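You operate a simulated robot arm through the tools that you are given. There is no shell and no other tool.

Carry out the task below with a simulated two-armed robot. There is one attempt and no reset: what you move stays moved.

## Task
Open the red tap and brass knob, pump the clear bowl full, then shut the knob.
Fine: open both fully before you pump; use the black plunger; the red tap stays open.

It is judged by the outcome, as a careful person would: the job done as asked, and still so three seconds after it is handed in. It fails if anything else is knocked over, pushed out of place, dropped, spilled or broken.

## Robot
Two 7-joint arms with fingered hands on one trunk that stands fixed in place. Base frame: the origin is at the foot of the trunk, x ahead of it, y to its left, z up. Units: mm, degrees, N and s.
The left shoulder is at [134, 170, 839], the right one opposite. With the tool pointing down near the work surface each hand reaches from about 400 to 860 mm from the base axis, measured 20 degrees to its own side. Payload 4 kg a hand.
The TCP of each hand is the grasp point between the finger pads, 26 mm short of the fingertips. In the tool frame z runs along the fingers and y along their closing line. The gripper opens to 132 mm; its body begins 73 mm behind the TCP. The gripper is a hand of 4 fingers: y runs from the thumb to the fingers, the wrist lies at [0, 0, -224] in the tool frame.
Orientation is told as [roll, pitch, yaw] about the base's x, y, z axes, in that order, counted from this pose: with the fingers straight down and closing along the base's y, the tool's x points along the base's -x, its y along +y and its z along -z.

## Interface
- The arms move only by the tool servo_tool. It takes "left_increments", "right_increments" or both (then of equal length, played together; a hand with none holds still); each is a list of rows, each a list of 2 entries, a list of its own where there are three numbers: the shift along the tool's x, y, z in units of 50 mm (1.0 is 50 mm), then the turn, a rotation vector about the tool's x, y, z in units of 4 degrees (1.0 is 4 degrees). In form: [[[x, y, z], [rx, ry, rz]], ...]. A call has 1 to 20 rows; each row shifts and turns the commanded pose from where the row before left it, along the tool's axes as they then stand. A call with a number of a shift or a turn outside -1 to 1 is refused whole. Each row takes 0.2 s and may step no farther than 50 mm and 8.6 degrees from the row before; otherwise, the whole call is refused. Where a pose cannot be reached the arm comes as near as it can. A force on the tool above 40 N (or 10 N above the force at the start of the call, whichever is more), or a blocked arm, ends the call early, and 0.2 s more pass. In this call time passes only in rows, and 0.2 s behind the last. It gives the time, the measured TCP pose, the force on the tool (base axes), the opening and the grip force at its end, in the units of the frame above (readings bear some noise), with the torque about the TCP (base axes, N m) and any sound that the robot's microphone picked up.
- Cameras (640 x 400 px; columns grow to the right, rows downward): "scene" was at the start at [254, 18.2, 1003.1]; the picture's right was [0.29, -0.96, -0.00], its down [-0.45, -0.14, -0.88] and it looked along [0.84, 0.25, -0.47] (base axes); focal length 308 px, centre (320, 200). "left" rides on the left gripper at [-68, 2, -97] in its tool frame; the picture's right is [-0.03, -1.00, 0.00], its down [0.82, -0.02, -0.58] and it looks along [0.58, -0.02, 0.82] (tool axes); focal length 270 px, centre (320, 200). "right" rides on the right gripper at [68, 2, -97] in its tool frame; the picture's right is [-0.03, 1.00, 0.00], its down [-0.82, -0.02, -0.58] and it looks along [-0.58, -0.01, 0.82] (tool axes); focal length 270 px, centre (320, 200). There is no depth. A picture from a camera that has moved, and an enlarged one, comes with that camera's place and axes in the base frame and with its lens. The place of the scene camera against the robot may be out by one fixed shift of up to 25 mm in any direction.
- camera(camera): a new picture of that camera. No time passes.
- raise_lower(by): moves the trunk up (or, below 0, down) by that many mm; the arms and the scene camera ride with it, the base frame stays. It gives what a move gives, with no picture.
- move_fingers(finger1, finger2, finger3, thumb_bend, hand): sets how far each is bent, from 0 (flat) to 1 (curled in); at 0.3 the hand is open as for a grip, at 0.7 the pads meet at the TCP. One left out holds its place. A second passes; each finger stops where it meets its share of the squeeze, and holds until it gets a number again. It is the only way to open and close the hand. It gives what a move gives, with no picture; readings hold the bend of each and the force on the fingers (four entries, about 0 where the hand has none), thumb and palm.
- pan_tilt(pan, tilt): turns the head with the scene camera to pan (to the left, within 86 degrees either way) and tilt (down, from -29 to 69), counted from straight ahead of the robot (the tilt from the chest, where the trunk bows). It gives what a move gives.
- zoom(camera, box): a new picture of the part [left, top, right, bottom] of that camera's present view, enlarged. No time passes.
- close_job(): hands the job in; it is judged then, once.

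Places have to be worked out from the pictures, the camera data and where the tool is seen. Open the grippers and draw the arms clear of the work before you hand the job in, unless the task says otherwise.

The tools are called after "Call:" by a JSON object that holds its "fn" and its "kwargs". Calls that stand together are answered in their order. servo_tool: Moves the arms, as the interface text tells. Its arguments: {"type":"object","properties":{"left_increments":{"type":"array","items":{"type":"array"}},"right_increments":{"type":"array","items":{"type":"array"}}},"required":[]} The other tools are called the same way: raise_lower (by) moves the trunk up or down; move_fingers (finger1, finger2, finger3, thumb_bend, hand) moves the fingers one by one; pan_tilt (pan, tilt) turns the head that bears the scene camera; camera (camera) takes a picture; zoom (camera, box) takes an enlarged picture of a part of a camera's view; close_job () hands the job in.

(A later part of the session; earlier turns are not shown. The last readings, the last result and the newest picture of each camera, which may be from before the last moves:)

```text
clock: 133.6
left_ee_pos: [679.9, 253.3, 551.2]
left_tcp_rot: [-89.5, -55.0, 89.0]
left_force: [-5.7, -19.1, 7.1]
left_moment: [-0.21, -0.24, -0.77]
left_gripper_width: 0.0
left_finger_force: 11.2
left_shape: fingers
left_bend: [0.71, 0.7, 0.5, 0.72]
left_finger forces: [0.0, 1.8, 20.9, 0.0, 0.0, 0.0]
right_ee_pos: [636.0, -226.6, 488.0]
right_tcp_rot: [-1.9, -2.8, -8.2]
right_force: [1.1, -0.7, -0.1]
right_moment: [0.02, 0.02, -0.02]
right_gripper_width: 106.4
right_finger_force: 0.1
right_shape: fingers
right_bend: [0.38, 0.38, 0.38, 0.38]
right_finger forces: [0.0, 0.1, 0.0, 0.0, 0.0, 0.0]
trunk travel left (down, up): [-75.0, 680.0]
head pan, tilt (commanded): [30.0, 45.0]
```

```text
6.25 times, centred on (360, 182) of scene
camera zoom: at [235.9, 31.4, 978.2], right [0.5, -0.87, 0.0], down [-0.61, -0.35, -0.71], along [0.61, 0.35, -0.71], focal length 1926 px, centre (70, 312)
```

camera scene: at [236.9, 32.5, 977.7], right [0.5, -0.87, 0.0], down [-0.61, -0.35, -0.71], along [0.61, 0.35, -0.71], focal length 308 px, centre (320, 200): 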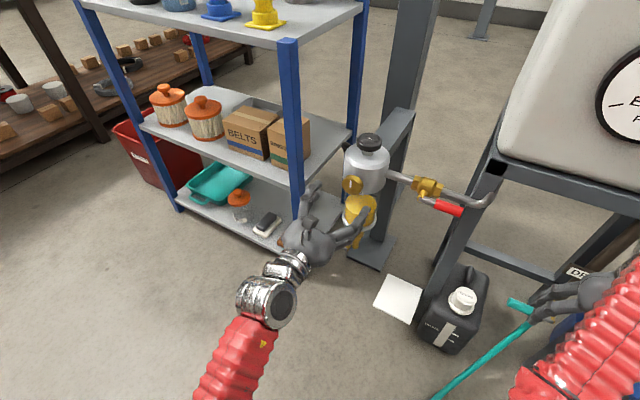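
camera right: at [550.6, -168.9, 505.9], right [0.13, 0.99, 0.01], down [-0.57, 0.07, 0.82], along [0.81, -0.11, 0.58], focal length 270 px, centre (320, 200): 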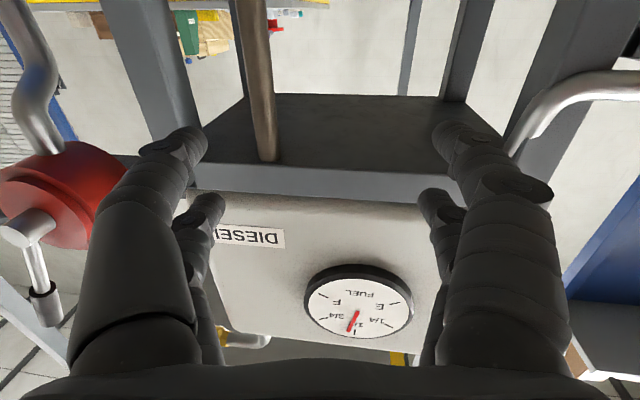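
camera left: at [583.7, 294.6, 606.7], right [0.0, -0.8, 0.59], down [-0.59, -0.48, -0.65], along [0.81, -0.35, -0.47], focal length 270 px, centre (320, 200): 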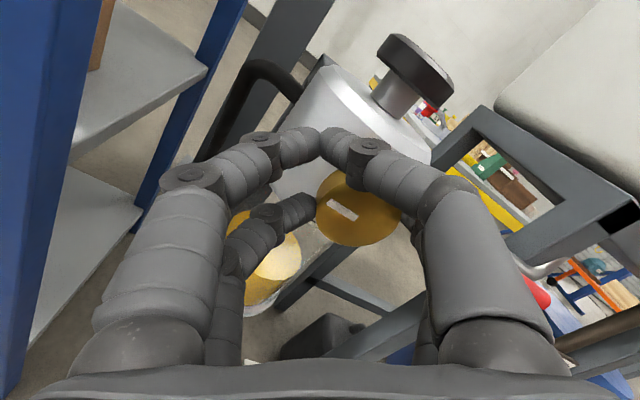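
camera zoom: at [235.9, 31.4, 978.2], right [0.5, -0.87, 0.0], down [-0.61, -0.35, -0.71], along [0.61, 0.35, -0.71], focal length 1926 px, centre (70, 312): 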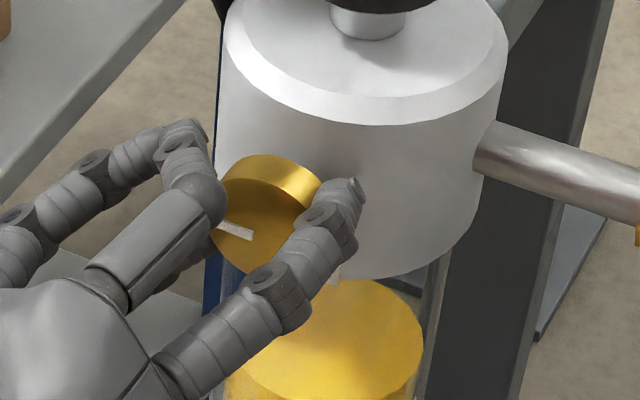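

The knob has turned further, to roughly 80° counter-clockwise, but the hand slid left off it. I open the fingers and see where the hand settles.

Call:
{"fn": "move_fingers", "kwargs": {"hand": "left", "finger1": 0.4, "finger2": 0.4, "finger3": 0.4, "thumb_bend": 0.4}}

Call:
{"fn": "camera", "kwargs": {"camera": "left"}}

Call:
{"fn": "zoom", "kwargs": {"camera": "scene", "box": [320, 150, 400, 214]}}

Call:
{"fn": "camera", "kwargs": {"camera": "scene"}}

```text
clock: 134.8
left_ee_pos: [680.8, 257.8, 551.7]
left_tcp_rot: [-89.4, -55.2, 89.4]
left_force: [1.0, -0.8, 0.8]
left_moment: [0.02, 0.01, 0.01]
left_gripper_width: 99.1
left_finger_force: 0.1
left_shape: fingers
left_bend: [0.4, 0.4, 0.4, 0.4]
left_finger forces: [0.1, 0.0, 0.0, 0.0, 0.0, 0.1]
right_ee_pos: [635.6, -231.2, 487.4]
right_tcp_rot: [-2.4, -2.9, -8.4]
right_force: [-1.3, 0.4, -0.7]
right_moment: [-0.01, 0.0, -0.03]
right_gripper_width: 106.2
right_finger_force: 0.0
right_shape: fingers
right_bend: [0.38, 0.38, 0.38, 0.38]
right_finger forces: [0.0, 0.0, 0.0, 0.0, 0.0, 0.0]
trunk travel left (down, up): [-75.0, 680.0]
head pan, tilt (commanded): [30.0, 45.0]
stopped (left hand): the arm was blocked; the commanded pose is now the measured one
```

```text
taken
camera left: at [584.6, 298.5, 606.9], right [0.0, -0.81, 0.59], down [-0.58, -0.48, -0.65], along [0.81, -0.34, -0.47], focal length 270 px, centre (320, 200)
```

left: 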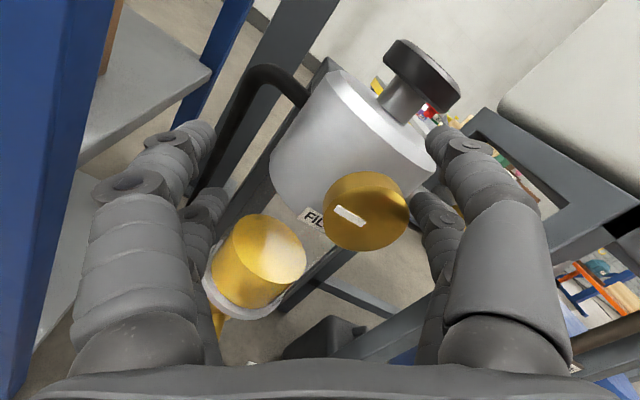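

```text
6.25 times, centred on (360, 182) of scene
camera zoom: at [237.0, 32.6, 977.7], right [0.5, -0.87, 0.0], down [-0.61, -0.35, -0.71], along [0.61, 0.35, -0.71], focal length 1926 px, centre (70, 312)
```

zoom: 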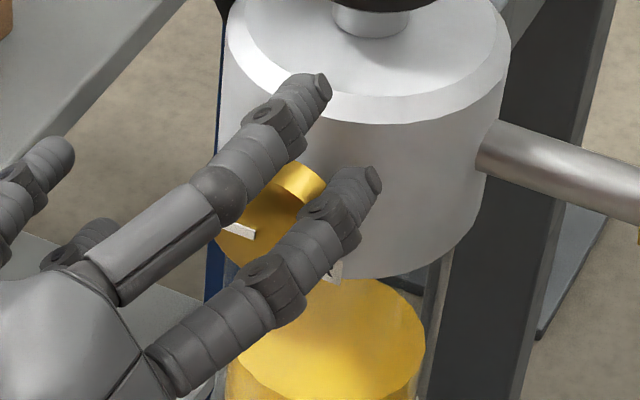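

```text
taken
camera scene: at [237.0, 32.6, 977.7], right [0.5, -0.87, 0.0], down [-0.61, -0.35, -0.71], along [0.61, 0.35, -0.71], focal length 308 px, centre (320, 200)
```

scene: 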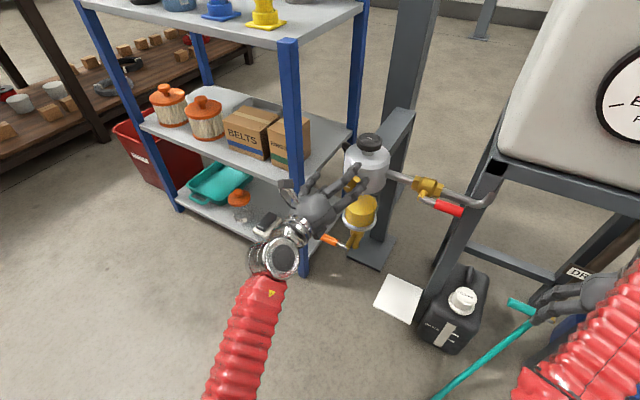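

The arm reports it was blocked: rolling negative pressed the elbow on the trunk, while positive roll is free. The mark now points about 90° left. I back off and roll the hand positive to take a fresh grip with room to turn.

Call:
{"fn": "servo_tool", "kwargs": {"left_increments": [[[0, 0, -0.4], [0, 0, 0]], [[0, 0, -0.4], [0, 0, 0]], [[0, 0, 0], [0, 0, 1]], [[0, 0, 0], [0, 0, 1]], [[0, 0, 0], [0, 0, 1]], [[0, 0, 0], [0, 0, 1]], [[0, 0, 0], [0, 0, 1]], [[0, 0, 0], [0, 0, 1]], [[0, 0, 0], [0, 0, 1]], [[0, 0, 0], [0, 0, 1]], [[0, 0, 0], [0, 0, 1]], [[0, 0, 0], [0, 0, 1]], [[0, 0, 0], [0, 0, 1]], [[0, 0, 0], [0, 0, 1]], [[0, 0, 0], [0, 0, 1]], [[0, 0, 0], [0, 0, 1]], [[0, 0, 0], [0, 0, 1]], [[0, 0, 0], [0, 0, 1]], [[0, 0, 0], [0, 0, 1]]]}}

Call:
{"fn": "camera", "kwargs": {"camera": "left"}}

Call:
{"fn": "camera", "kwargs": {"camera": "scene"}}

```text
clock: 138.8
left_ee_pos: [641.5, 257.7, 550.9]
left_tcp_rot: [89.3, -57.0, -89.7]
left_force: [-0.4, 0.1, 0.1]
left_moment: [0.01, -0.05, -0.01]
left_gripper_width: 99.4
left_finger_force: 0.0
left_shape: fingers
left_bend: [0.4, 0.4, 0.4, 0.4]
left_finger forces: [0.1, 0.0, 0.0, 0.0, 0.0, 0.0]
right_ee_pos: [633.8, -230.4, 487.9]
right_tcp_rot: [-2.3, -2.9, -8.5]
right_force: [0.4, -0.4, 0.2]
right_moment: [0.04, -0.05, 0.01]
right_gripper_width: 106.5
right_finger_force: 0.2
right_shape: fingers
right_bend: [0.38, 0.38, 0.38, 0.38]
right_finger forces: [0.0, 0.0, 0.0, 0.1, 0.0, 0.0]
trunk travel left (down, up): [-75.0, 680.0]
head pan, tilt (commanded): [30.0, 45.0]
```

```text
taken
camera left: at [544.5, 221.1, 610.2], right [-0.01, -0.85, -0.52], down [-0.58, 0.43, -0.69], along [0.81, 0.3, -0.5], focal length 270 px, centre (320, 200)
```

left: 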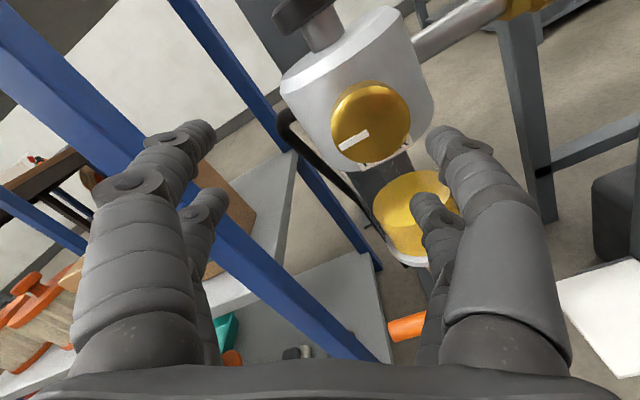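

```text
taken
camera scene: at [237.0, 32.5, 977.7], right [0.5, -0.87, 0.0], down [-0.61, -0.35, -0.71], along [0.61, 0.35, -0.71], focal length 308 px, centre (320, 200)
```

scene: 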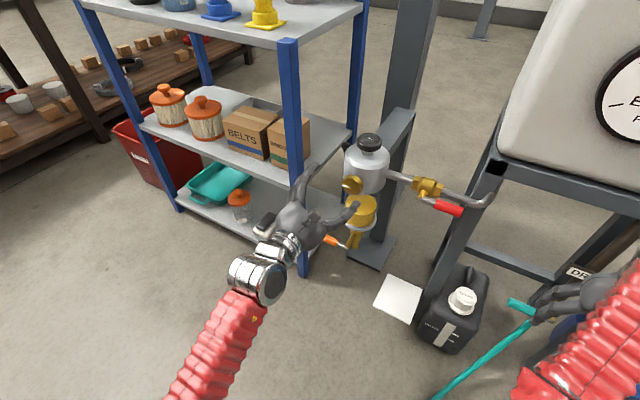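

The mark reads 90° left exactly. I re-centre on the knob at this positive roll and check that the arm holds its place.

Call:
{"fn": "servo_tool", "kwargs": {"left_increments": [[[-0.11, -0.19, 0], [0, 0, 0]], [[-0.11, -0.19, 0], [0, 0, 0]], [[-0.11, -0.19, 0], [0, 0, 0]], [[0, 0, 0.2], [0, 0, 0]], [[0, 0, 0.2], [0, 0, 0]], [[0, 0, 0.2], [0, 0, 0]], [[0, 0, 0.2], [0, 0, 0]]]}}

Call:
{"fn": "camera", "kwargs": {"camera": "left"}}

Call:
{"fn": "zoom", "kwargs": {"camera": "scene", "box": [280, 110, 480, 270]}}

```text
clock: 140.4
left_ee_pos: [681.2, 224.0, 549.4]
left_tcp_rot: [89.5, -57.1, -89.7]
left_force: [-0.3, 0.5, 0.1]
left_moment: [0.0, -0.03, -0.01]
left_gripper_width: 99.3
left_finger_force: 0.1
left_shape: fingers
left_bend: [0.4, 0.4, 0.4, 0.4]
left_finger forces: [0.0, 0.0, 0.0, 0.0, 0.0, 0.0]
right_ee_pos: [635.0, -230.4, 488.3]
right_tcp_rot: [-2.3, -2.8, -8.4]
right_force: [-0.5, 0.8, -0.4]
right_moment: [0.01, -0.01, -0.02]
right_gripper_width: 106.7
right_finger_force: 0.0
right_shape: fingers
right_bend: [0.38, 0.38, 0.38, 0.38]
right_finger forces: [0.1, 0.0, 0.0, 0.0, 0.0, 0.0]
trunk travel left (down, up): [-75.0, 680.0]
head pan, tilt (commanded): [30.0, 45.0]
```

```text
taken
camera left: at [584.3, 187.4, 608.7], right [-0.01, -0.85, -0.52], down [-0.58, 0.43, -0.69], along [0.81, 0.3, -0.5], focal length 270 px, centre (320, 200)
```

left: 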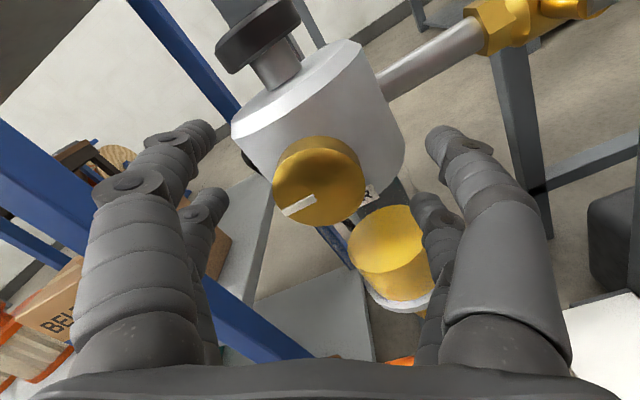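

```text
2.50 times, centred on (380, 190) of scene
camera zoom: at [236.9, 32.5, 977.7], right [0.5, -0.87, 0.0], down [-0.61, -0.35, -0.71], along [0.61, 0.35, -0.71], focal length 770 px, centre (170, 225)
```

zoom: 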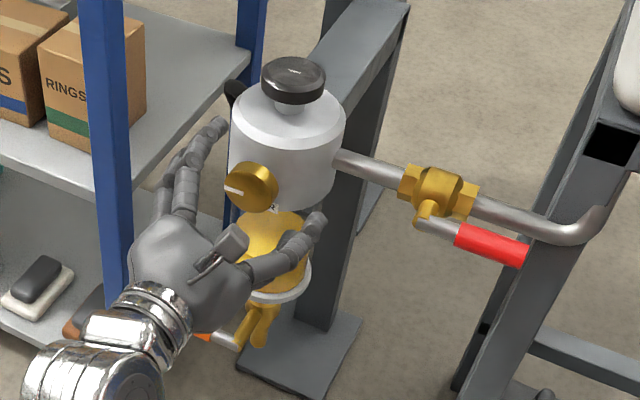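

The arm holds its place exactly. I grip again and turn counter-clockwise to feel whether it goes beyond 90°.

Call:
{"fn": "move_fingers", "kwargs": {"hand": "left", "finger1": 0.72, "finger2": 0.72, "finger3": 0.72, "thumb_bend": 0.72}}

Call:
{"fn": "servo_tool", "kwargs": {"left_increments": [[[0, 0, 0], [0, 0, -1]], [[0, 0, 0], [0, 0, -1]], [[0, 0, 0], [0, 0, -1]], [[0, 0, 0], [0, 0, -1]], [[0, 0, 0], [0, 0, -1]]]}}

Call:
{"fn": "camera", "kwargs": {"camera": "left"}}

Call:
{"fn": "zoom", "kwargs": {"camera": "scene", "box": [320, 150, 400, 214]}}

```text
clock: 141.4
left_ee_pos: [680.6, 222.2, 549.6]
left_tcp_rot: [89.3, -57.1, -89.7]
left_force: [8.1, -0.9, 0.0]
left_moment: [0.0, 0.03, 0.03]
left_gripper_width: 19.1
left_finger_force: 14.6
left_shape: fingers
left_bend: [0.65, 0.6, 0.62, 0.67]
left_finger forces: [6.3, 8.5, 7.7, 0.0, 7.1, 0.0]
right_ee_pos: [636.0, -230.1, 487.6]
right_tcp_rot: [-2.3, -2.8, -8.4]
right_force: [-0.7, -0.2, 0.3]
right_moment: [0.03, 0.01, 0.03]
right_gripper_width: 106.4
right_finger_force: 0.1
right_shape: fingers
right_bend: [0.38, 0.38, 0.38, 0.38]
right_finger forces: [0.0, 0.0, 0.0, 0.0, 0.0, 0.0]
trunk travel left (down, up): [-75.0, 680.0]
head pan, tilt (commanded): [30.0, 45.0]
```

```text
clock: 142.6
left_ee_pos: [680.3, 223.5, 552.2]
left_tcp_rot: [89.7, -76.5, -90.1]
left_force: [9.3, -7.9, 14.3]
left_moment: [0.92, -0.11, -0.21]
left_gripper_width: 13.2
left_finger_force: 31.2
left_shape: fingers
left_bend: [0.66, 0.6, 0.62, 0.68]
left_finger forces: [30.7, 7.2, 19.2, 0.1, 5.9, 0.1]
right_ee_pos: [633.5, -231.0, 489.0]
right_tcp_rot: [-2.3, -2.8, -8.3]
right_force: [0.4, 0.6, 0.3]
right_moment: [0.0, 0.02, 0.05]
right_gripper_width: 106.6
right_finger_force: 0.0
right_shape: fingers
right_bend: [0.38, 0.38, 0.38, 0.38]
right_finger forces: [0.1, 0.0, 0.0, 0.0, 0.0, 0.0]
trunk travel left (down, up): [-75.0, 680.0]
head pan, tilt (commanded): [30.0, 45.0]
```

```text
taken
camera left: at [584.1, 209.9, 618.7], right [-0.01, -0.98, -0.21], down [-0.58, 0.17, -0.8], along [0.82, 0.11, -0.57], focal length 270 px, centre (320, 200)
```

left: 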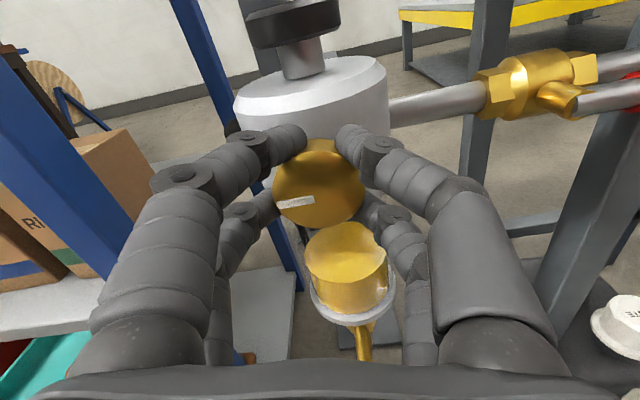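

```text
6.25 times, centred on (360, 182) of scene
camera zoom: at [236.2, 31.6, 978.2], right [0.5, -0.87, 0.0], down [-0.61, -0.35, -0.71], along [0.61, 0.35, -0.71], focal length 1926 px, centre (70, 312)
```

zoom: 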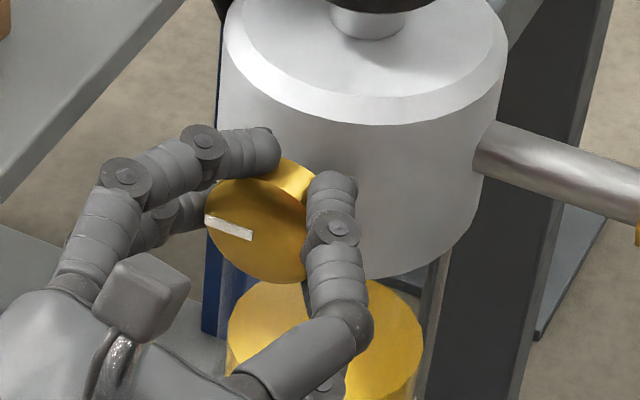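

Torque rose to 0.9 N·m and the mark stayed at 90° while the hand slipped, so the knob is hard on its open stop: fully open. I release it and draw back.

Call:
{"fn": "move_fingers", "kwargs": {"hand": "left", "finger1": 0.38, "finger2": 0.38, "finger3": 0.38, "thumb_bend": 0.38}}

Call:
{"fn": "servo_tool", "kwargs": {"left_increments": [[[0, 0, -0.4], [0, 0, 0]], [[0, 0, -0.5], [0, 0, 0]], [[0, 0, -0.5], [0, 0, 0]], [[-0.3, 0.08, 0], [0, 0, 0]]]}}

Call:
{"fn": "camera", "kwargs": {"camera": "left"}}

Call:
{"fn": "zoom", "kwargs": {"camera": "scene", "box": [320, 120, 420, 264]}}

```text
clock: 143.6
left_ee_pos: [681.7, 225.6, 548.3]
left_tcp_rot: [88.6, -76.6, -88.9]
left_force: [0.3, 0.0, 1.0]
left_moment: [0.02, 0.0, -0.01]
left_gripper_width: 106.2
left_finger_force: 0.1
left_shape: fingers
left_bend: [0.38, 0.38, 0.38, 0.38]
left_finger forces: [0.0, 0.1, 0.1, 0.0, 0.0, 0.1]
right_ee_pos: [635.9, -229.2, 488.0]
right_tcp_rot: [-2.4, -2.7, -8.4]
right_force: [0.0, -0.4, -0.5]
right_moment: [0.01, -0.02, -0.01]
right_gripper_width: 106.6
right_finger_force: 0.1
right_shape: fingers
right_bend: [0.38, 0.38, 0.38, 0.38]
right_finger forces: [0.0, 0.0, 0.0, 0.1, 0.0, 0.0]
trunk travel left (down, up): [-75.0, 680.0]
head pan, tilt (commanded): [30.0, 45.0]
```

```text
clock: 144.6
left_ee_pos: [608.5, 225.8, 562.4]
left_tcp_rot: [86.6, -76.1, -87.3]
left_force: [-0.1, 0.0, -0.6]
left_moment: [-0.01, -0.03, 0.0]
left_gripper_width: 106.1
left_finger_force: 0.0
left_shape: fingers
left_bend: [0.38, 0.38, 0.38, 0.38]
left_finger forces: [0.0, 0.0, 0.0, 0.0, 0.0, 0.0]
right_ee_pos: [636.4, -230.0, 489.2]
right_tcp_rot: [-2.3, -2.9, -8.4]
right_force: [0.5, -0.2, 0.1]
right_moment: [-0.01, 0.01, 0.02]
right_gripper_width: 106.6
right_finger_force: 0.0
right_shape: fingers
right_bend: [0.38, 0.38, 0.38, 0.38]
right_finger forces: [0.1, 0.0, 0.0, 0.0, 0.1, 0.1]
trunk travel left (down, up): [-75.0, 680.0]
head pan, tilt (commanded): [30.0, 45.0]
```

```text
taken
camera left: at [513.2, 211.7, 630.8], right [-0.01, -0.98, -0.21], down [-0.59, 0.18, -0.79], along [0.81, 0.11, -0.58], focal length 270 px, centre (320, 200)
```

left: 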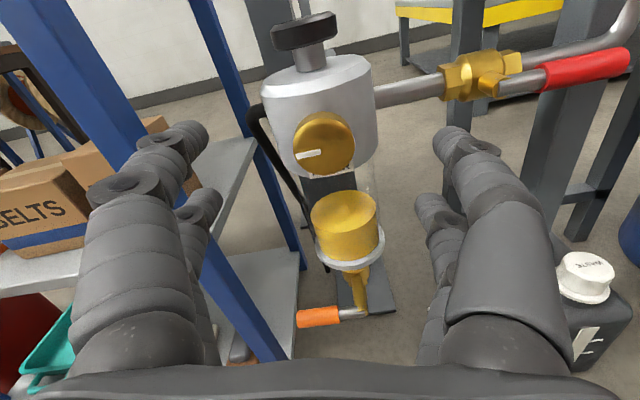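

```text
2.78 times, centred on (370, 192) of scene
camera zoom: at [236.9, 32.5, 977.8], right [0.5, -0.87, 0.0], down [-0.61, -0.35, -0.71], along [0.61, 0.35, -0.71], focal length 856 px, centre (181, 222)
```

zoom: 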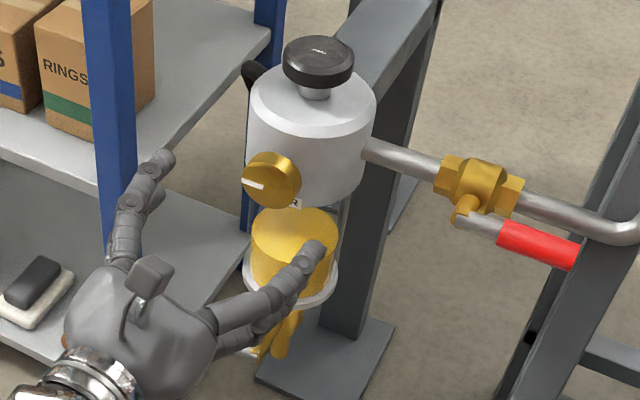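

Both valves are open: red lever along the pipe, knob mark at 90°. Now I measure the plunger from this camera.

Call:
{"fn": "zoom", "kwargs": {"camera": "left", "box": [230, 0, 410, 110]}}

Call:
{"fn": "zoom", "kwargs": {"camera": "left", "box": [250, 90, 430, 330]}}

```text
3.56 times, centred on (320, 55) of left
camera zoom: at [513.2, 211.7, 630.8], right [-0.01, -0.98, -0.21], down [-0.59, 0.18, -0.79], along [0.81, 0.11, -0.58], focal length 961 px, centre (320, 716)
```

zoom: 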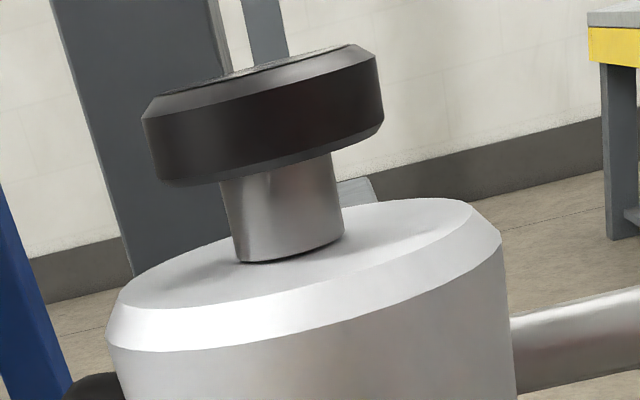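

```text
1.67 times, centred on (340, 210) of left
camera zoom: at [513.2, 211.7, 630.8], right [-0.01, -0.98, -0.21], down [-0.59, 0.18, -0.79], along [0.81, 0.11, -0.58], focal length 450 px, centre (287, 183)
```

zoom: 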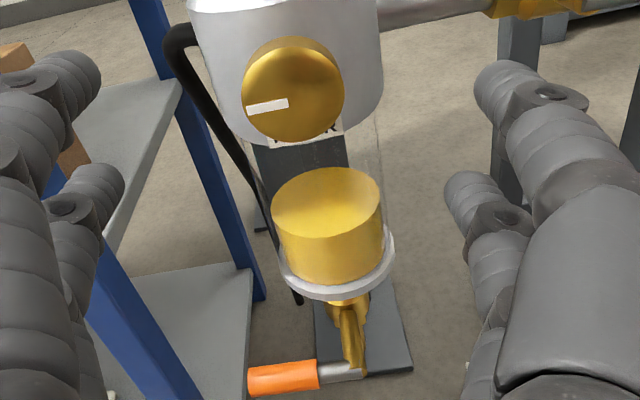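

The plunger disc spans about z 609–623 (46 mm wide, centre x≈764, y≈222) with 21 mm of neck showing. I close the left hand into a blunt point and raise it above the plunger to press it.

Call:
{"fn": "servo_tool", "kwargs": {"left_increments": [[[-0.44, 0.04, 0], [0, 0, -1]], [[-0.44, 0.04, 0], [0, 0, -1]], [[-0.44, 0, 0], [0, 0, 0]], [[-0.44, 0, 0], [0, 0, 0]], [[-0.44, 0, 0], [0, 0, 0]]]}}

Call:
{"fn": "move_fingers", "kwargs": {"hand": "left", "finger1": 0.7, "finger2": 0.7, "finger3": 0.7, "thumb_bend": 0.7}}

Call:
{"fn": "camera", "kwargs": {"camera": "left"}}

Call:
{"fn": "camera", "kwargs": {"camera": "scene"}}

```text
clock: 145.6
left_ee_pos: [606.5, 237.2, 625.7]
left_tcp_rot: [82.7, -75.1, -85.0]
left_force: [0.6, 0.3, -0.6]
left_moment: [0.01, 0.0, 0.0]
left_gripper_width: 106.1
left_finger_force: 0.1
left_shape: fingers
left_bend: [0.38, 0.38, 0.38, 0.38]
left_finger forces: [0.0, 0.1, 0.1, 0.0, 0.1, 0.1]
right_ee_pos: [634.5, -231.5, 488.8]
right_tcp_rot: [-2.5, -2.8, -8.5]
right_force: [-0.7, -0.4, 0.1]
right_moment: [0.0, -0.01, -0.02]
right_gripper_width: 106.5
right_finger_force: 0.1
right_shape: fingers
right_bend: [0.38, 0.38, 0.38, 0.38]
right_finger forces: [0.0, 0.0, 0.0, 0.1, 0.0, 0.0]
trunk travel left (down, up): [-75.0, 680.0]
head pan, tilt (commanded): [30.0, 45.0]
stopped in row 4 (left hand): the arm was blocked; the commanded pose is now the measured one
```

```text
clock: 146.6
left_ee_pos: [606.4, 236.5, 625.4]
left_tcp_rot: [82.5, -75.1, -84.8]
left_force: [-0.5, -0.4, -0.6]
left_moment: [0.03, 0.02, -0.01]
left_gripper_width: 1.5
left_finger_force: 0.1
left_shape: fingers
left_bend: [0.7, 0.7, 0.7, 0.7]
left_finger forces: [0.0, 0.0, 0.1, 0.0, 0.1, 0.0]
right_ee_pos: [634.2, -230.7, 488.4]
right_tcp_rot: [-2.4, -2.8, -8.4]
right_force: [-0.7, -0.2, -0.7]
right_moment: [0.01, -0.01, 0.01]
right_gripper_width: 106.5
right_finger_force: 0.0
right_shape: fingers
right_bend: [0.38, 0.38, 0.38, 0.38]
right_finger forces: [0.0, 0.0, 0.0, 0.1, 0.1, 0.1]
trunk travel left (down, up): [-75.0, 680.0]
head pan, tilt (commanded): [30.0, 45.0]
```

```text
taken
camera left: at [511.2, 223.5, 695.3], right [-0.04, -0.97, -0.23], down [-0.6, 0.21, -0.77], along [0.8, 0.1, -0.59], focal length 270 px, centre (320, 200)
```

left: 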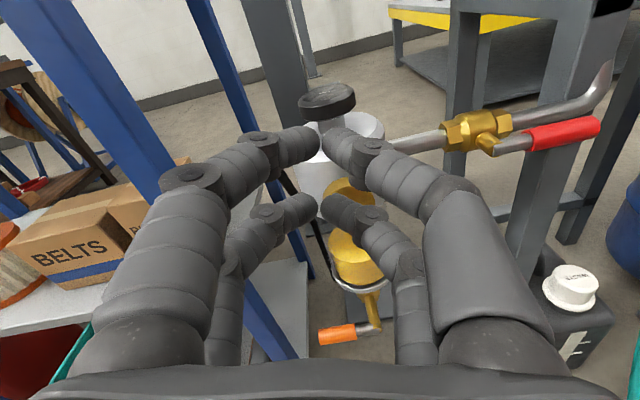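

```text
taken
camera scene: at [236.9, 32.4, 977.7], right [0.5, -0.87, 0.0], down [-0.61, -0.35, -0.71], along [0.61, 0.35, -0.71], focal length 308 px, centre (320, 200)
```

scene: 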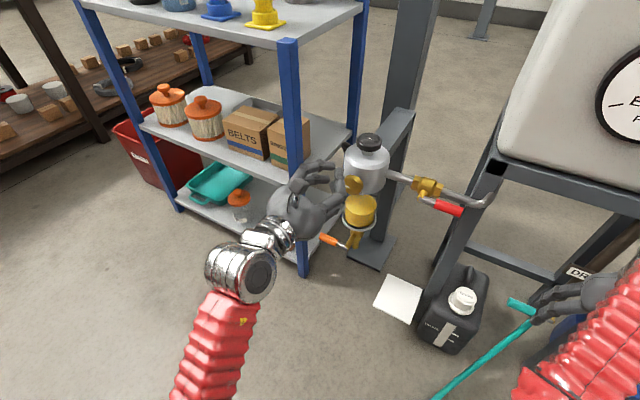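

Lifting so close in was blocked by the elbow at the trunk; moving forward should free it. I go forward and up diagonally, staying clear of the disc.

Call:
{"fn": "servo_tool", "kwargs": {"left_increments": [[[-0.15, 0.04, 0.39], [0, 0, 0]], [[-0.245, 0.07, 0.39], [0, 0, 0]], [[-0.245, 0.07, 0.39], [0, 0, 0]], [[-0.3, 0.08, 0.3], [0, 0, 0]]]}}

Call:
{"fn": "camera", "kwargs": {"camera": "left"}}

Call:
{"fn": "camera", "kwargs": {"camera": "scene"}}

```text
clock: 147.6
left_ee_pos: [681.0, 256.1, 669.9]
left_tcp_rot: [83.3, -69.5, -85.2]
left_force: [0.2, 0.3, 0.6]
left_moment: [-0.02, 0.03, 0.03]
left_gripper_width: 1.1
left_finger_force: 0.1
left_shape: fingers
left_bend: [0.7, 0.7, 0.7, 0.7]
left_finger forces: [0.1, 0.0, 0.0, 0.0, 0.0, 0.0]
right_ee_pos: [634.7, -231.3, 488.5]
right_tcp_rot: [-2.4, -2.9, -8.4]
right_force: [1.0, -0.1, -0.1]
right_moment: [0.01, 0.0, -0.03]
right_gripper_width: 106.5
right_finger_force: 0.1
right_shape: fingers
right_bend: [0.38, 0.38, 0.38, 0.38]
right_finger forces: [0.0, 0.0, 0.0, 0.0, 0.0, 0.1]
trunk travel left (down, up): [-75.0, 680.0]
head pan, tilt (commanded): [30.0, 45.0]
```

```text
taken
camera left: at [586.2, 236.0, 739.2], right [-0.03, -0.95, -0.32], down [-0.6, 0.28, -0.75], along [0.8, 0.17, -0.58], focal length 270 px, centre (320, 200)
```

left: 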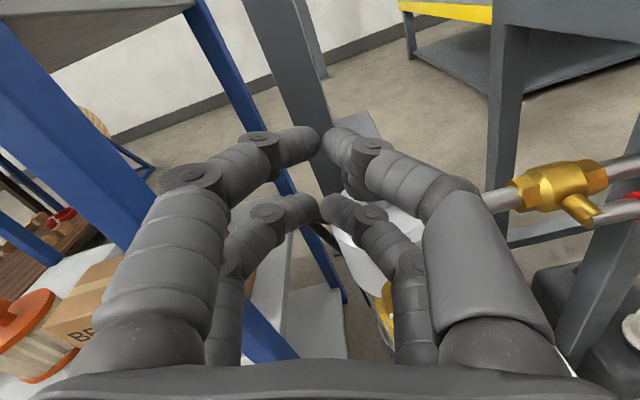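

```text
taken
camera scene: at [236.9, 32.4, 977.7], right [0.5, -0.87, 0.0], down [-0.61, -0.35, -0.71], along [0.61, 0.35, -0.71], focal length 308 px, centre (320, 200)
```

scene: 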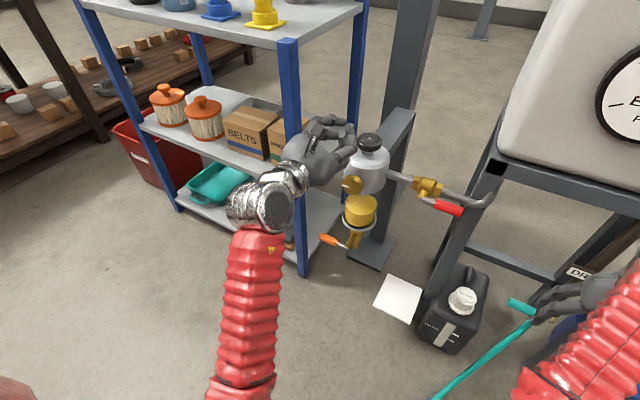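

The elbow still crowds the trunk at this height. Raising the trunk 100 mm will put the plunger in the same relative spot where the arm worked freely at the knob, and both hands simply rise clear.

Call:
{"fn": "raise_lower", "kwargs": {"by": 100}}

Call:
{"fn": "camera", "kwargs": {"camera": "scene"}}

Call:
{"fn": "camera", "kwargs": {"camera": "left"}}

```text
clock: 148.9
left_ee_pos: [686.2, 268.5, 792.9]
left_tcp_rot: [89.8, -69.4, -90.0]
left_force: [0.1, -0.4, -0.1]
left_moment: [0.01, 0.01, -0.02]
left_gripper_width: 1.5
left_finger_force: 0.1
left_shape: fingers
left_bend: [0.7, 0.7, 0.7, 0.7]
left_finger forces: [0.1, 0.0, 0.1, 0.0, 0.1, 0.0]
right_ee_pos: [635.2, -229.8, 587.4]
right_tcp_rot: [-2.2, -2.7, -8.5]
right_force: [-0.7, 0.0, 0.2]
right_moment: [-0.03, 0.01, 0.0]
right_gripper_width: 106.5
right_finger_force: 0.1
right_shape: fingers
right_bend: [0.38, 0.38, 0.38, 0.38]
right_finger forces: [0.1, 0.0, 0.0, 0.0, 0.1, 0.0]
trunk travel left (down, up): [-175.0, 580.0]
head pan, tilt (commanded): [30.0, 45.0]
```

```text
taken
camera scene: at [185.5, 32.5, 1085.3], right [0.5, -0.87, 0.0], down [-0.61, -0.35, -0.71], along [0.61, 0.35, -0.71], focal length 308 px, centre (320, 200)
```

scene: 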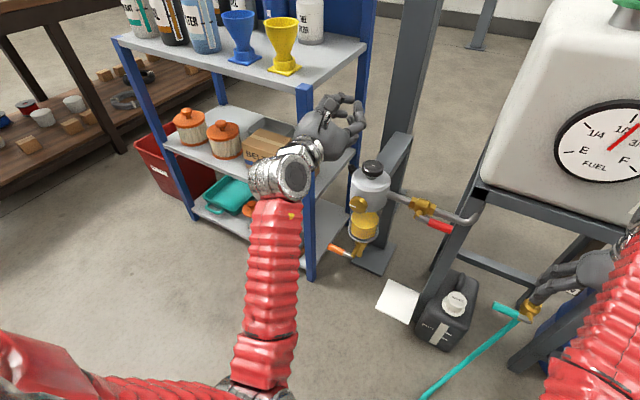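

```text
taken
camera left: at [590.5, 245.8, 857.2], right [0.0, -0.95, -0.33], down [-0.58, 0.27, -0.77], along [0.82, 0.19, -0.55], focal length 270 px, centre (320, 200)
```

left: 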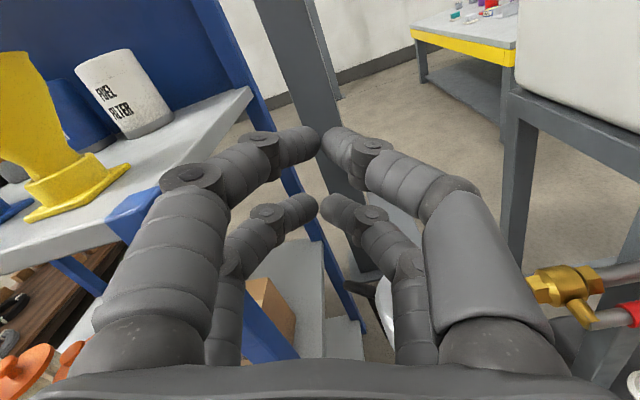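

After raising, the left hand is at [686, 268, 793]. I bring it down and to the right, in front of and above the plunger, while taking out some roll.

Call:
{"fn": "servo_tool", "kwargs": {"left_increments": [[[0.323, -0.275, 0], [0, 0, 0]], [[0.323, -0.275, 0], [0, 0, 0]], [[0.323, -0.275, 0], [0, 0, 0]], [[0.323, -0.275, 0], [0, 0, 0]], [[0.323, -0.275, 0], [0, 0, 0]], [[0.28, -0.275, 0], [0, 0, 0]], [[0, 0, 0], [0, 0, -1]], [[0, 0, 0], [0, 0, -1]]]}}

Call:
{"fn": "camera", "kwargs": {"camera": "scene"}}

Call:
{"fn": "camera", "kwargs": {"camera": "left"}}

```text
clock: 150.9
left_ee_pos: [700.2, 214.7, 705.3]
left_tcp_rot: [102.6, -76.7, -103.6]
left_force: [0.1, 0.0, 0.1]
left_moment: [-0.03, 0.0, -0.04]
left_gripper_width: 1.3
left_finger_force: 0.0
left_shape: fingers
left_bend: [0.7, 0.7, 0.7, 0.7]
left_finger forces: [0.0, 0.0, 0.0, 0.0, 0.0, 0.0]
right_ee_pos: [635.0, -228.6, 588.4]
right_tcp_rot: [-2.3, -2.8, -8.5]
right_force: [0.8, 0.1, -1.2]
right_moment: [0.0, 0.01, -0.01]
right_gripper_width: 106.6
right_finger_force: 0.0
right_shape: fingers
right_bend: [0.38, 0.38, 0.38, 0.38]
right_finger forces: [0.1, 0.0, 0.0, 0.0, 0.1, 0.0]
trunk travel left (down, up): [-175.0, 580.0]
head pan, tilt (commanded): [30.0, 45.0]
stopped in row 8 (left hand): the arm was blocked; the commanded pose is now the measured one
```

```text
taken
camera scene: at [185.0, 32.5, 1085.5], right [0.5, -0.87, 0.0], down [-0.61, -0.35, -0.71], along [0.61, 0.35, -0.71], focal length 308 px, centre (320, 200)
```

scene: 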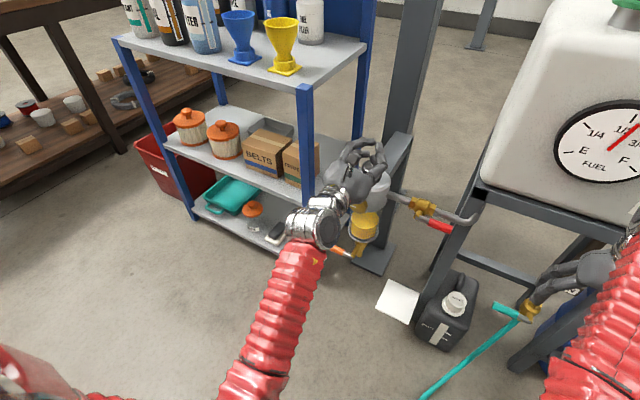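

```text
taken
camera left: at [598.9, 203.4, 767.2], right [-0.01, -0.98, -0.2], down [-0.53, 0.18, -0.83], along [0.85, 0.1, -0.52], focal length 270 px, centre (320, 200)
```

left: 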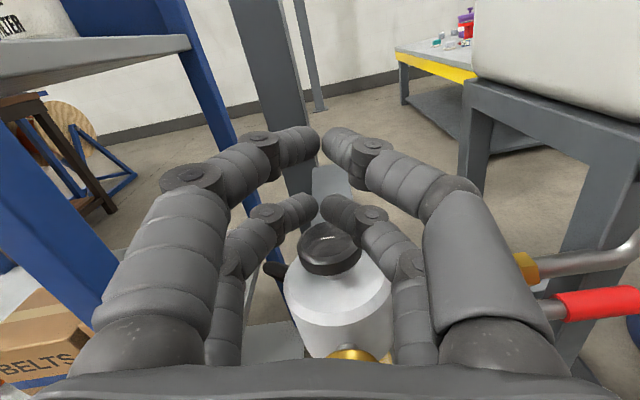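

The plunger shows just below the fingertips. Negative roll is what pushes the elbow in, so I add positive roll, then settle forward over the disc at z≈672.

Call:
{"fn": "servo_tool", "kwargs": {"left_increments": [[[0, 0, 0], [0, 0, 1]], [[0, 0, 0], [0, 0, 1]], [[0, 0, 0], [0, 0, 1]], [[0.3, -0.13, 0.1], [0, 0.5, 0]], [[0.3, -0.13, 0.1], [0, 0, 0]], [[0, 0, 0.35], [0, 0, 0]], [[0, 0, 0.3], [0, 0, 0]], [[0, 0, 0.2], [0, 0, 0]]]}}

Call:
{"fn": "camera", "kwargs": {"camera": "left"}}

Call:
{"fn": "zoom", "kwargs": {"camera": "scene", "box": [280, 120, 460, 264]}}

```text
clock: 152.7
left_ee_pos: [751.4, 214.2, 673.1]
left_tcp_rot: [92.5, -65.2, -92.7]
left_force: [0.5, -0.1, -0.4]
left_moment: [0.05, 0.01, -0.01]
left_gripper_width: 1.3
left_finger_force: 0.0
left_shape: fingers
left_bend: [0.7, 0.7, 0.7, 0.7]
left_finger forces: [0.1, 0.0, 0.1, 0.0, 0.1, 0.0]
right_ee_pos: [635.8, -230.3, 588.9]
right_tcp_rot: [-2.3, -2.8, -8.3]
right_force: [-1.0, 0.7, 0.1]
right_moment: [0.01, 0.01, 0.02]
right_gripper_width: 106.6
right_finger_force: 0.1
right_shape: fingers
right_bend: [0.38, 0.38, 0.38, 0.38]
right_finger forces: [0.0, 0.0, 0.1, 0.0, 0.1, 0.0]
trunk travel left (down, up): [-175.0, 580.0]
head pan, tilt (commanded): [30.0, 45.0]
```

```text
taken
camera left: at [653.6, 188.2, 734.4], right [0.0, -0.92, -0.4], down [-0.56, 0.33, -0.76], along [0.83, 0.22, -0.52], focal length 270 px, centre (320, 200)
```

left: 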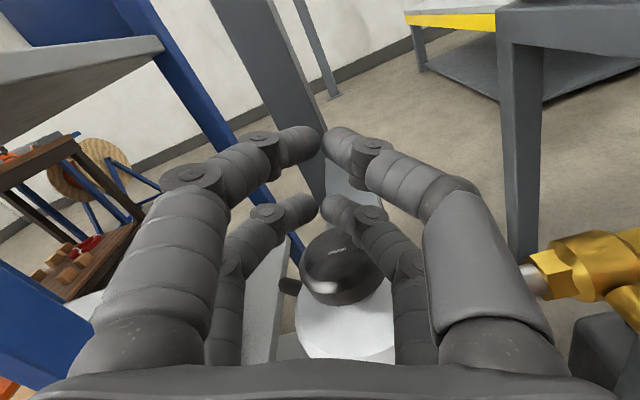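

```text
2.78 times, centred on (370, 192) of scene
camera zoom: at [185.1, 32.4, 1085.5], right [0.5, -0.87, 0.0], down [-0.61, -0.35, -0.71], along [0.61, 0.35, -0.71], focal length 856 px, centre (181, 222)
```

zoom: 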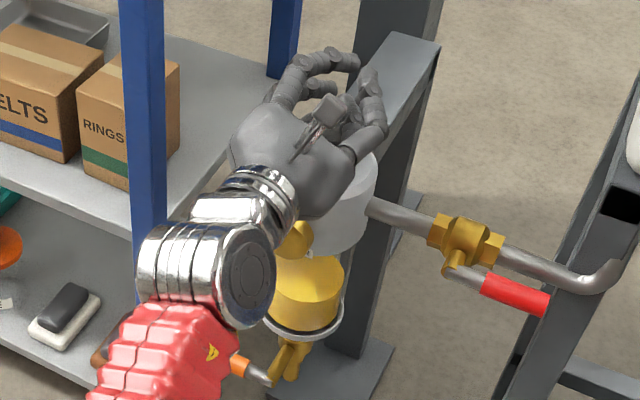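

Good: the hand sits at [751, 214, 673] and the disc, centred near [766, 221, 623], is right beneath the lower fingers. I press straight down in 5 mm rows until I feel it.

Call:
{"fn": "servo_tool", "kwargs": {"left_increments": [[[0.092, -0.04, 0.04], [0, 0, 0]], [[0.092, -0.04, 0.04], [0, 0, 0]], [[0.092, -0.04, 0.04], [0, 0, 0]], [[0.092, -0.04, 0], [0, 0, 0]], [[0.092, -0.04, 0], [0, 0, 0]], [[0.092, -0.04, 0], [0, 0, 0]]]}}

Call:
{"fn": "camera", "kwargs": {"camera": "left"}}

Call:
{"fn": "zoom", "kwargs": {"camera": "scene", "box": [320, 160, 420, 260]}}

```text
clock: 154.1
left_ee_pos: [758.5, 214.5, 645.7]
left_tcp_rot: [92.8, -65.1, -93.0]
left_force: [0.2, -1.2, 5.6]
left_moment: [-0.09, -0.01, 0.01]
left_gripper_width: 1.4
left_finger_force: 2.9
left_shape: fingers
left_bend: [0.7, 0.7, 0.7, 0.7]
left_finger forces: [0.1, 0.0, 5.2, 0.0, 0.0, 0.0]
right_ee_pos: [635.3, -230.7, 589.2]
right_tcp_rot: [-2.3, -2.9, -8.4]
right_force: [-0.1, -0.3, 0.5]
right_moment: [0.01, 0.01, 0.0]
right_gripper_width: 106.5
right_finger_force: 0.1
right_shape: fingers
right_bend: [0.38, 0.38, 0.38, 0.38]
right_finger forces: [0.1, 0.0, 0.0, 0.0, 0.0, 0.0]
trunk travel left (down, up): [-175.0, 580.0]
head pan, tilt (commanded): [30.0, 45.0]
```

```text
taken
camera left: at [660.6, 187.6, 705.6], right [0.0, -0.92, -0.4], down [-0.56, 0.33, -0.76], along [0.83, 0.22, -0.51], focal length 270 px, centre (320, 200)
```

left: 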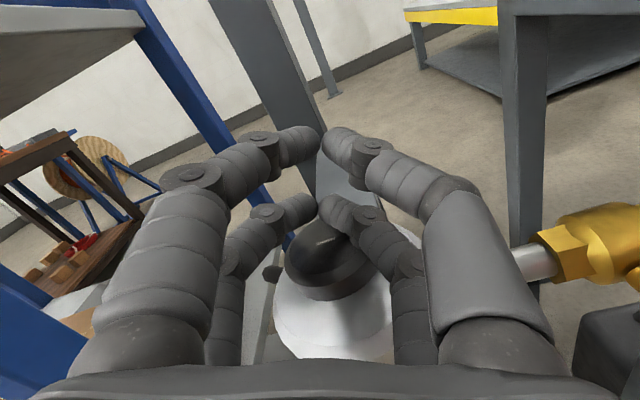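

```text
4.00 times, centred on (370, 210) of scene
camera zoom: at [184.5, 32.3, 1085.7], right [0.5, -0.87, 0.0], down [-0.61, -0.35, -0.71], along [0.61, 0.35, -0.71], focal length 1233 px, centre (120, 160)
```

zoom: 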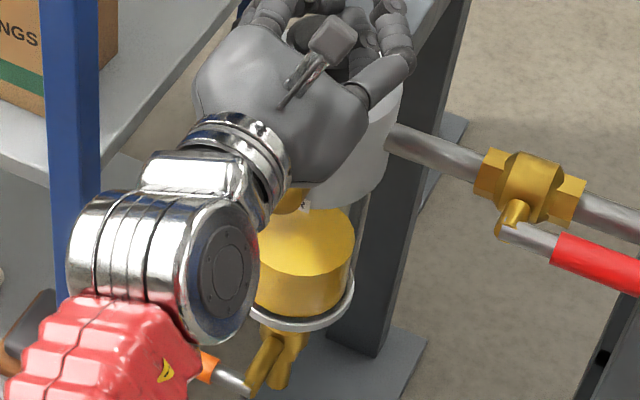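

Contact with the disc at TCP z≈646 (5.6 N). I press on through a stroke.

Call:
{"fn": "servo_tool", "kwargs": {"left_increments": [[[0.092, -0.04, 0], [0, 0, 0]], [[0.092, -0.04, 0], [0, 0, 0]], [[0.092, -0.04, 0], [0, 0, 0]], [[0.092, -0.04, 0], [0, 0, 0]]]}}

Call:
{"fn": "camera", "kwargs": {"camera": "left"}}

Call:
{"fn": "zoom", "kwargs": {"camera": "scene", "box": [320, 160, 420, 260]}}

```text
clock: 155.1
left_ee_pos: [758.6, 211.9, 635.6]
left_tcp_rot: [95.0, -65.2, -95.0]
left_force: [-7.2, -11.9, 33.8]
left_moment: [-0.72, 0.1, -0.13]
left_gripper_width: 1.3
left_finger_force: 17.4
left_shape: fingers
left_bend: [0.7, 0.69, 0.71, 0.7]
left_finger forces: [0.1, 0.0, 35.2, 0.1, 0.0, 0.0]
right_ee_pos: [633.4, -229.6, 591.8]
right_tcp_rot: [-2.2, -3.1, -8.4]
right_force: [0.2, -0.3, -0.5]
right_moment: [0.05, 0.03, 0.0]
right_gripper_width: 106.5
right_finger_force: 0.1
right_shape: fingers
right_bend: [0.38, 0.38, 0.38, 0.38]
right_finger forces: [0.0, 0.0, 0.1, 0.0, 0.1, 0.0]
trunk travel left (down, up): [-175.0, 580.0]
head pan, tilt (commanded): [30.0, 45.0]
```

```text
taken
camera left: at [660.4, 186.1, 693.5], right [0.01, -0.92, -0.4], down [-0.55, 0.33, -0.77], along [0.84, 0.22, -0.5], focal length 270 px, centre (320, 200)
```

left: 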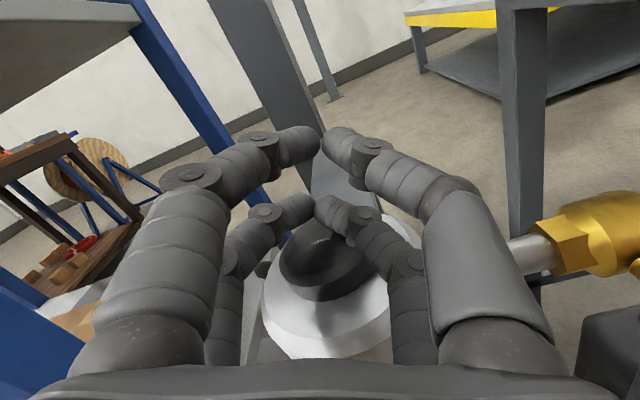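

```text
4.00 times, centred on (370, 210) of scene
camera zoom: at [181.0, 31.0, 1086.8], right [0.5, -0.87, 0.0], down [-0.61, -0.35, -0.71], along [0.61, 0.35, -0.7], focal length 1233 px, centre (120, 160)
```

zoom: 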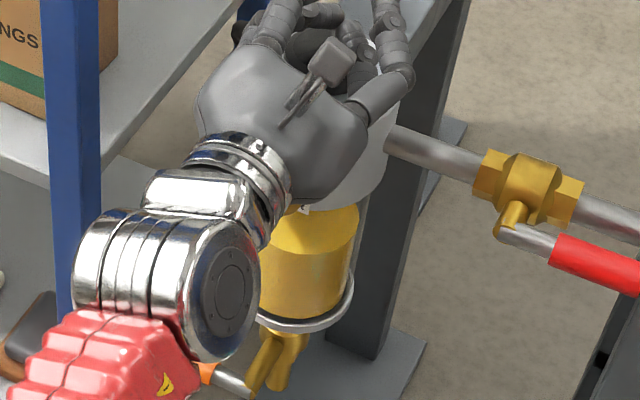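

The press worked: the plunger went down (34 N at the end) and the amber level visibly rose. I lift off to see whether the plunger springs back and how full the bowl is.

Call:
{"fn": "servo_tool", "kwargs": {"left_increments": [[[-0.092, 0.04, 0], [0, 0, 0]], [[-0.184, 0.08, 0], [0, 0, 0]], [[-0.184, 0.08, 0], [0, 0, 0]]]}}

Call:
{"fn": "camera", "kwargs": {"camera": "left"}}

Call:
{"fn": "zoom", "kwargs": {"camera": "scene", "box": [320, 160, 420, 260]}}

```text
clock: 155.9
left_ee_pos: [758.9, 215.4, 645.4]
left_tcp_rot: [91.7, -65.2, -91.7]
left_force: [1.7, -2.2, 4.4]
left_moment: [-0.15, 0.0, 0.0]
left_gripper_width: 1.1
left_finger_force: 2.5
left_shape: fingers
left_bend: [0.7, 0.7, 0.7, 0.7]
left_finger forces: [0.0, 0.0, 5.3, 0.1, 0.0, 0.0]
right_ee_pos: [635.1, -230.6, 589.9]
right_tcp_rot: [-2.4, -2.9, -8.4]
right_force: [0.9, 0.3, -0.6]
right_moment: [-0.02, -0.01, 0.0]
right_gripper_width: 106.7
right_finger_force: 0.1
right_shape: fingers
right_bend: [0.38, 0.38, 0.38, 0.38]
right_finger forces: [0.0, 0.0, 0.0, 0.0, 0.1, 0.1]
trunk travel left (down, up): [-175.0, 580.0]
head pan, tilt (commanded): [30.0, 45.0]
```

```text
taken
camera left: at [661.2, 188.1, 707.2], right [0.0, -0.92, -0.4], down [-0.57, 0.33, -0.76], along [0.82, 0.22, -0.52], focal length 270 px, centre (320, 200)
```

left: 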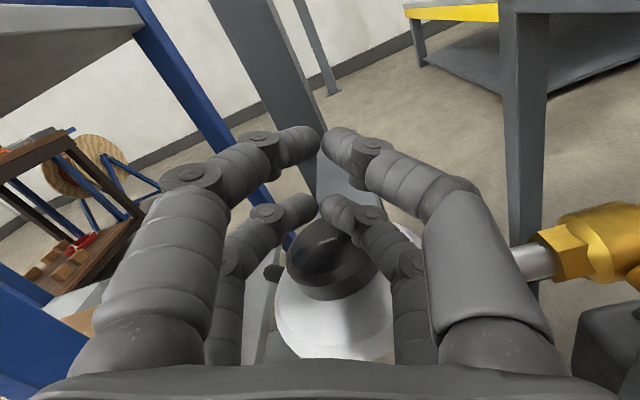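

```text
4.00 times, centred on (370, 210) of scene
camera zoom: at [184.8, 32.2, 1085.3], right [0.5, -0.87, 0.0], down [-0.61, -0.35, -0.71], along [0.61, 0.35, -0.71], focal length 1233 px, centre (120, 160)
```

zoom: 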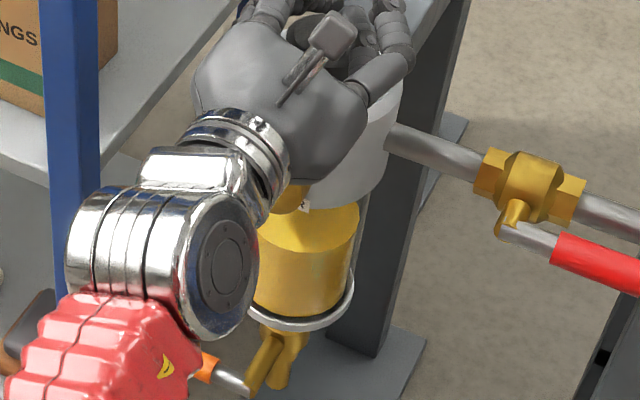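

The plunger springs back by itself, and one stroke lifted the level by roughly a fifth of the remaining space. I give another full stroke and watch the level.

Call:
{"fn": "servo_tool", "kwargs": {"left_increments": [[[0.092, -0.04, 0], [0, 0, 0]], [[0.092, -0.04, 0], [0, 0, 0]], [[0.092, -0.04, 0], [0, 0, 0]], [[0.092, -0.04, 0], [0, 0, 0]], [[0, 0, 0], [0, 0, 0]], [[-0.184, 0.08, 0], [0, 0, 0]], [[-0.184, 0.08, 0], [0, 0, 0]], [[0, 0, 0], [0, 0, 0]]]}}

Call:
{"fn": "zoom", "kwargs": {"camera": "scene", "box": [320, 160, 420, 260]}}

Call:
{"fn": "camera", "kwargs": {"camera": "left"}}

```text
clock: 157.7
left_ee_pos: [758.1, 214.7, 647.1]
left_tcp_rot: [92.0, -65.1, -92.2]
left_force: [0.7, -1.1, 5.1]
left_moment: [-0.08, -0.09, 0.01]
left_gripper_width: 1.5
left_finger_force: 2.5
left_shape: fingers
left_bend: [0.7, 0.7, 0.7, 0.7]
left_finger forces: [0.0, 0.0, 4.8, 0.0, 0.1, 0.0]
right_ee_pos: [635.5, -229.5, 588.5]
right_tcp_rot: [-2.3, -2.9, -8.3]
right_force: [0.6, -0.4, -1.1]
right_moment: [-0.05, 0.01, -0.01]
right_gripper_width: 106.8
right_finger_force: 0.1
right_shape: fingers
right_bend: [0.38, 0.38, 0.38, 0.38]
right_finger forces: [0.0, 0.1, 0.0, 0.0, 0.0, 0.1]
trunk travel left (down, up): [-175.0, 580.0]
head pan, tilt (commanded): [30.0, 45.0]
```

```text
4.00 times, centred on (370, 210) of scene
camera zoom: at [184.7, 32.2, 1085.5], right [0.5, -0.87, 0.0], down [-0.61, -0.35, -0.71], along [0.61, 0.35, -0.71], focal length 1233 px, centre (120, 160)
```

zoom: 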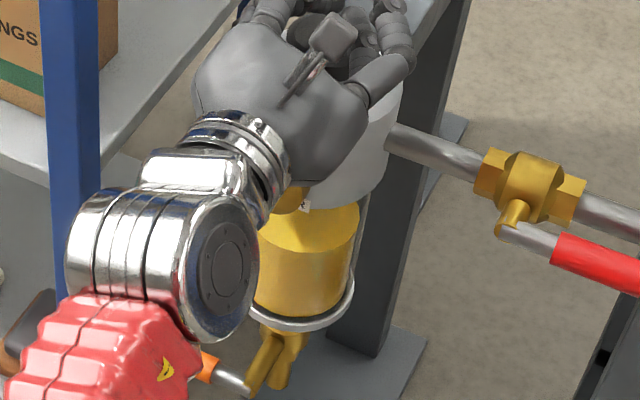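

```text
taken
camera left: at [660.0, 187.5, 707.4], right [0.0, -0.92, -0.4], down [-0.56, 0.33, -0.76], along [0.83, 0.22, -0.52], focal length 270 px, centre (320, 200)
```

left: 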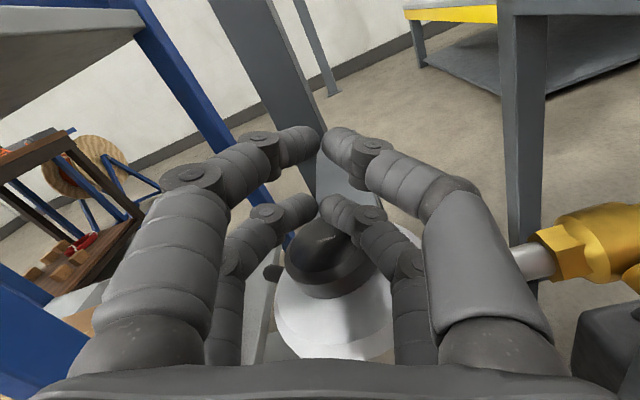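

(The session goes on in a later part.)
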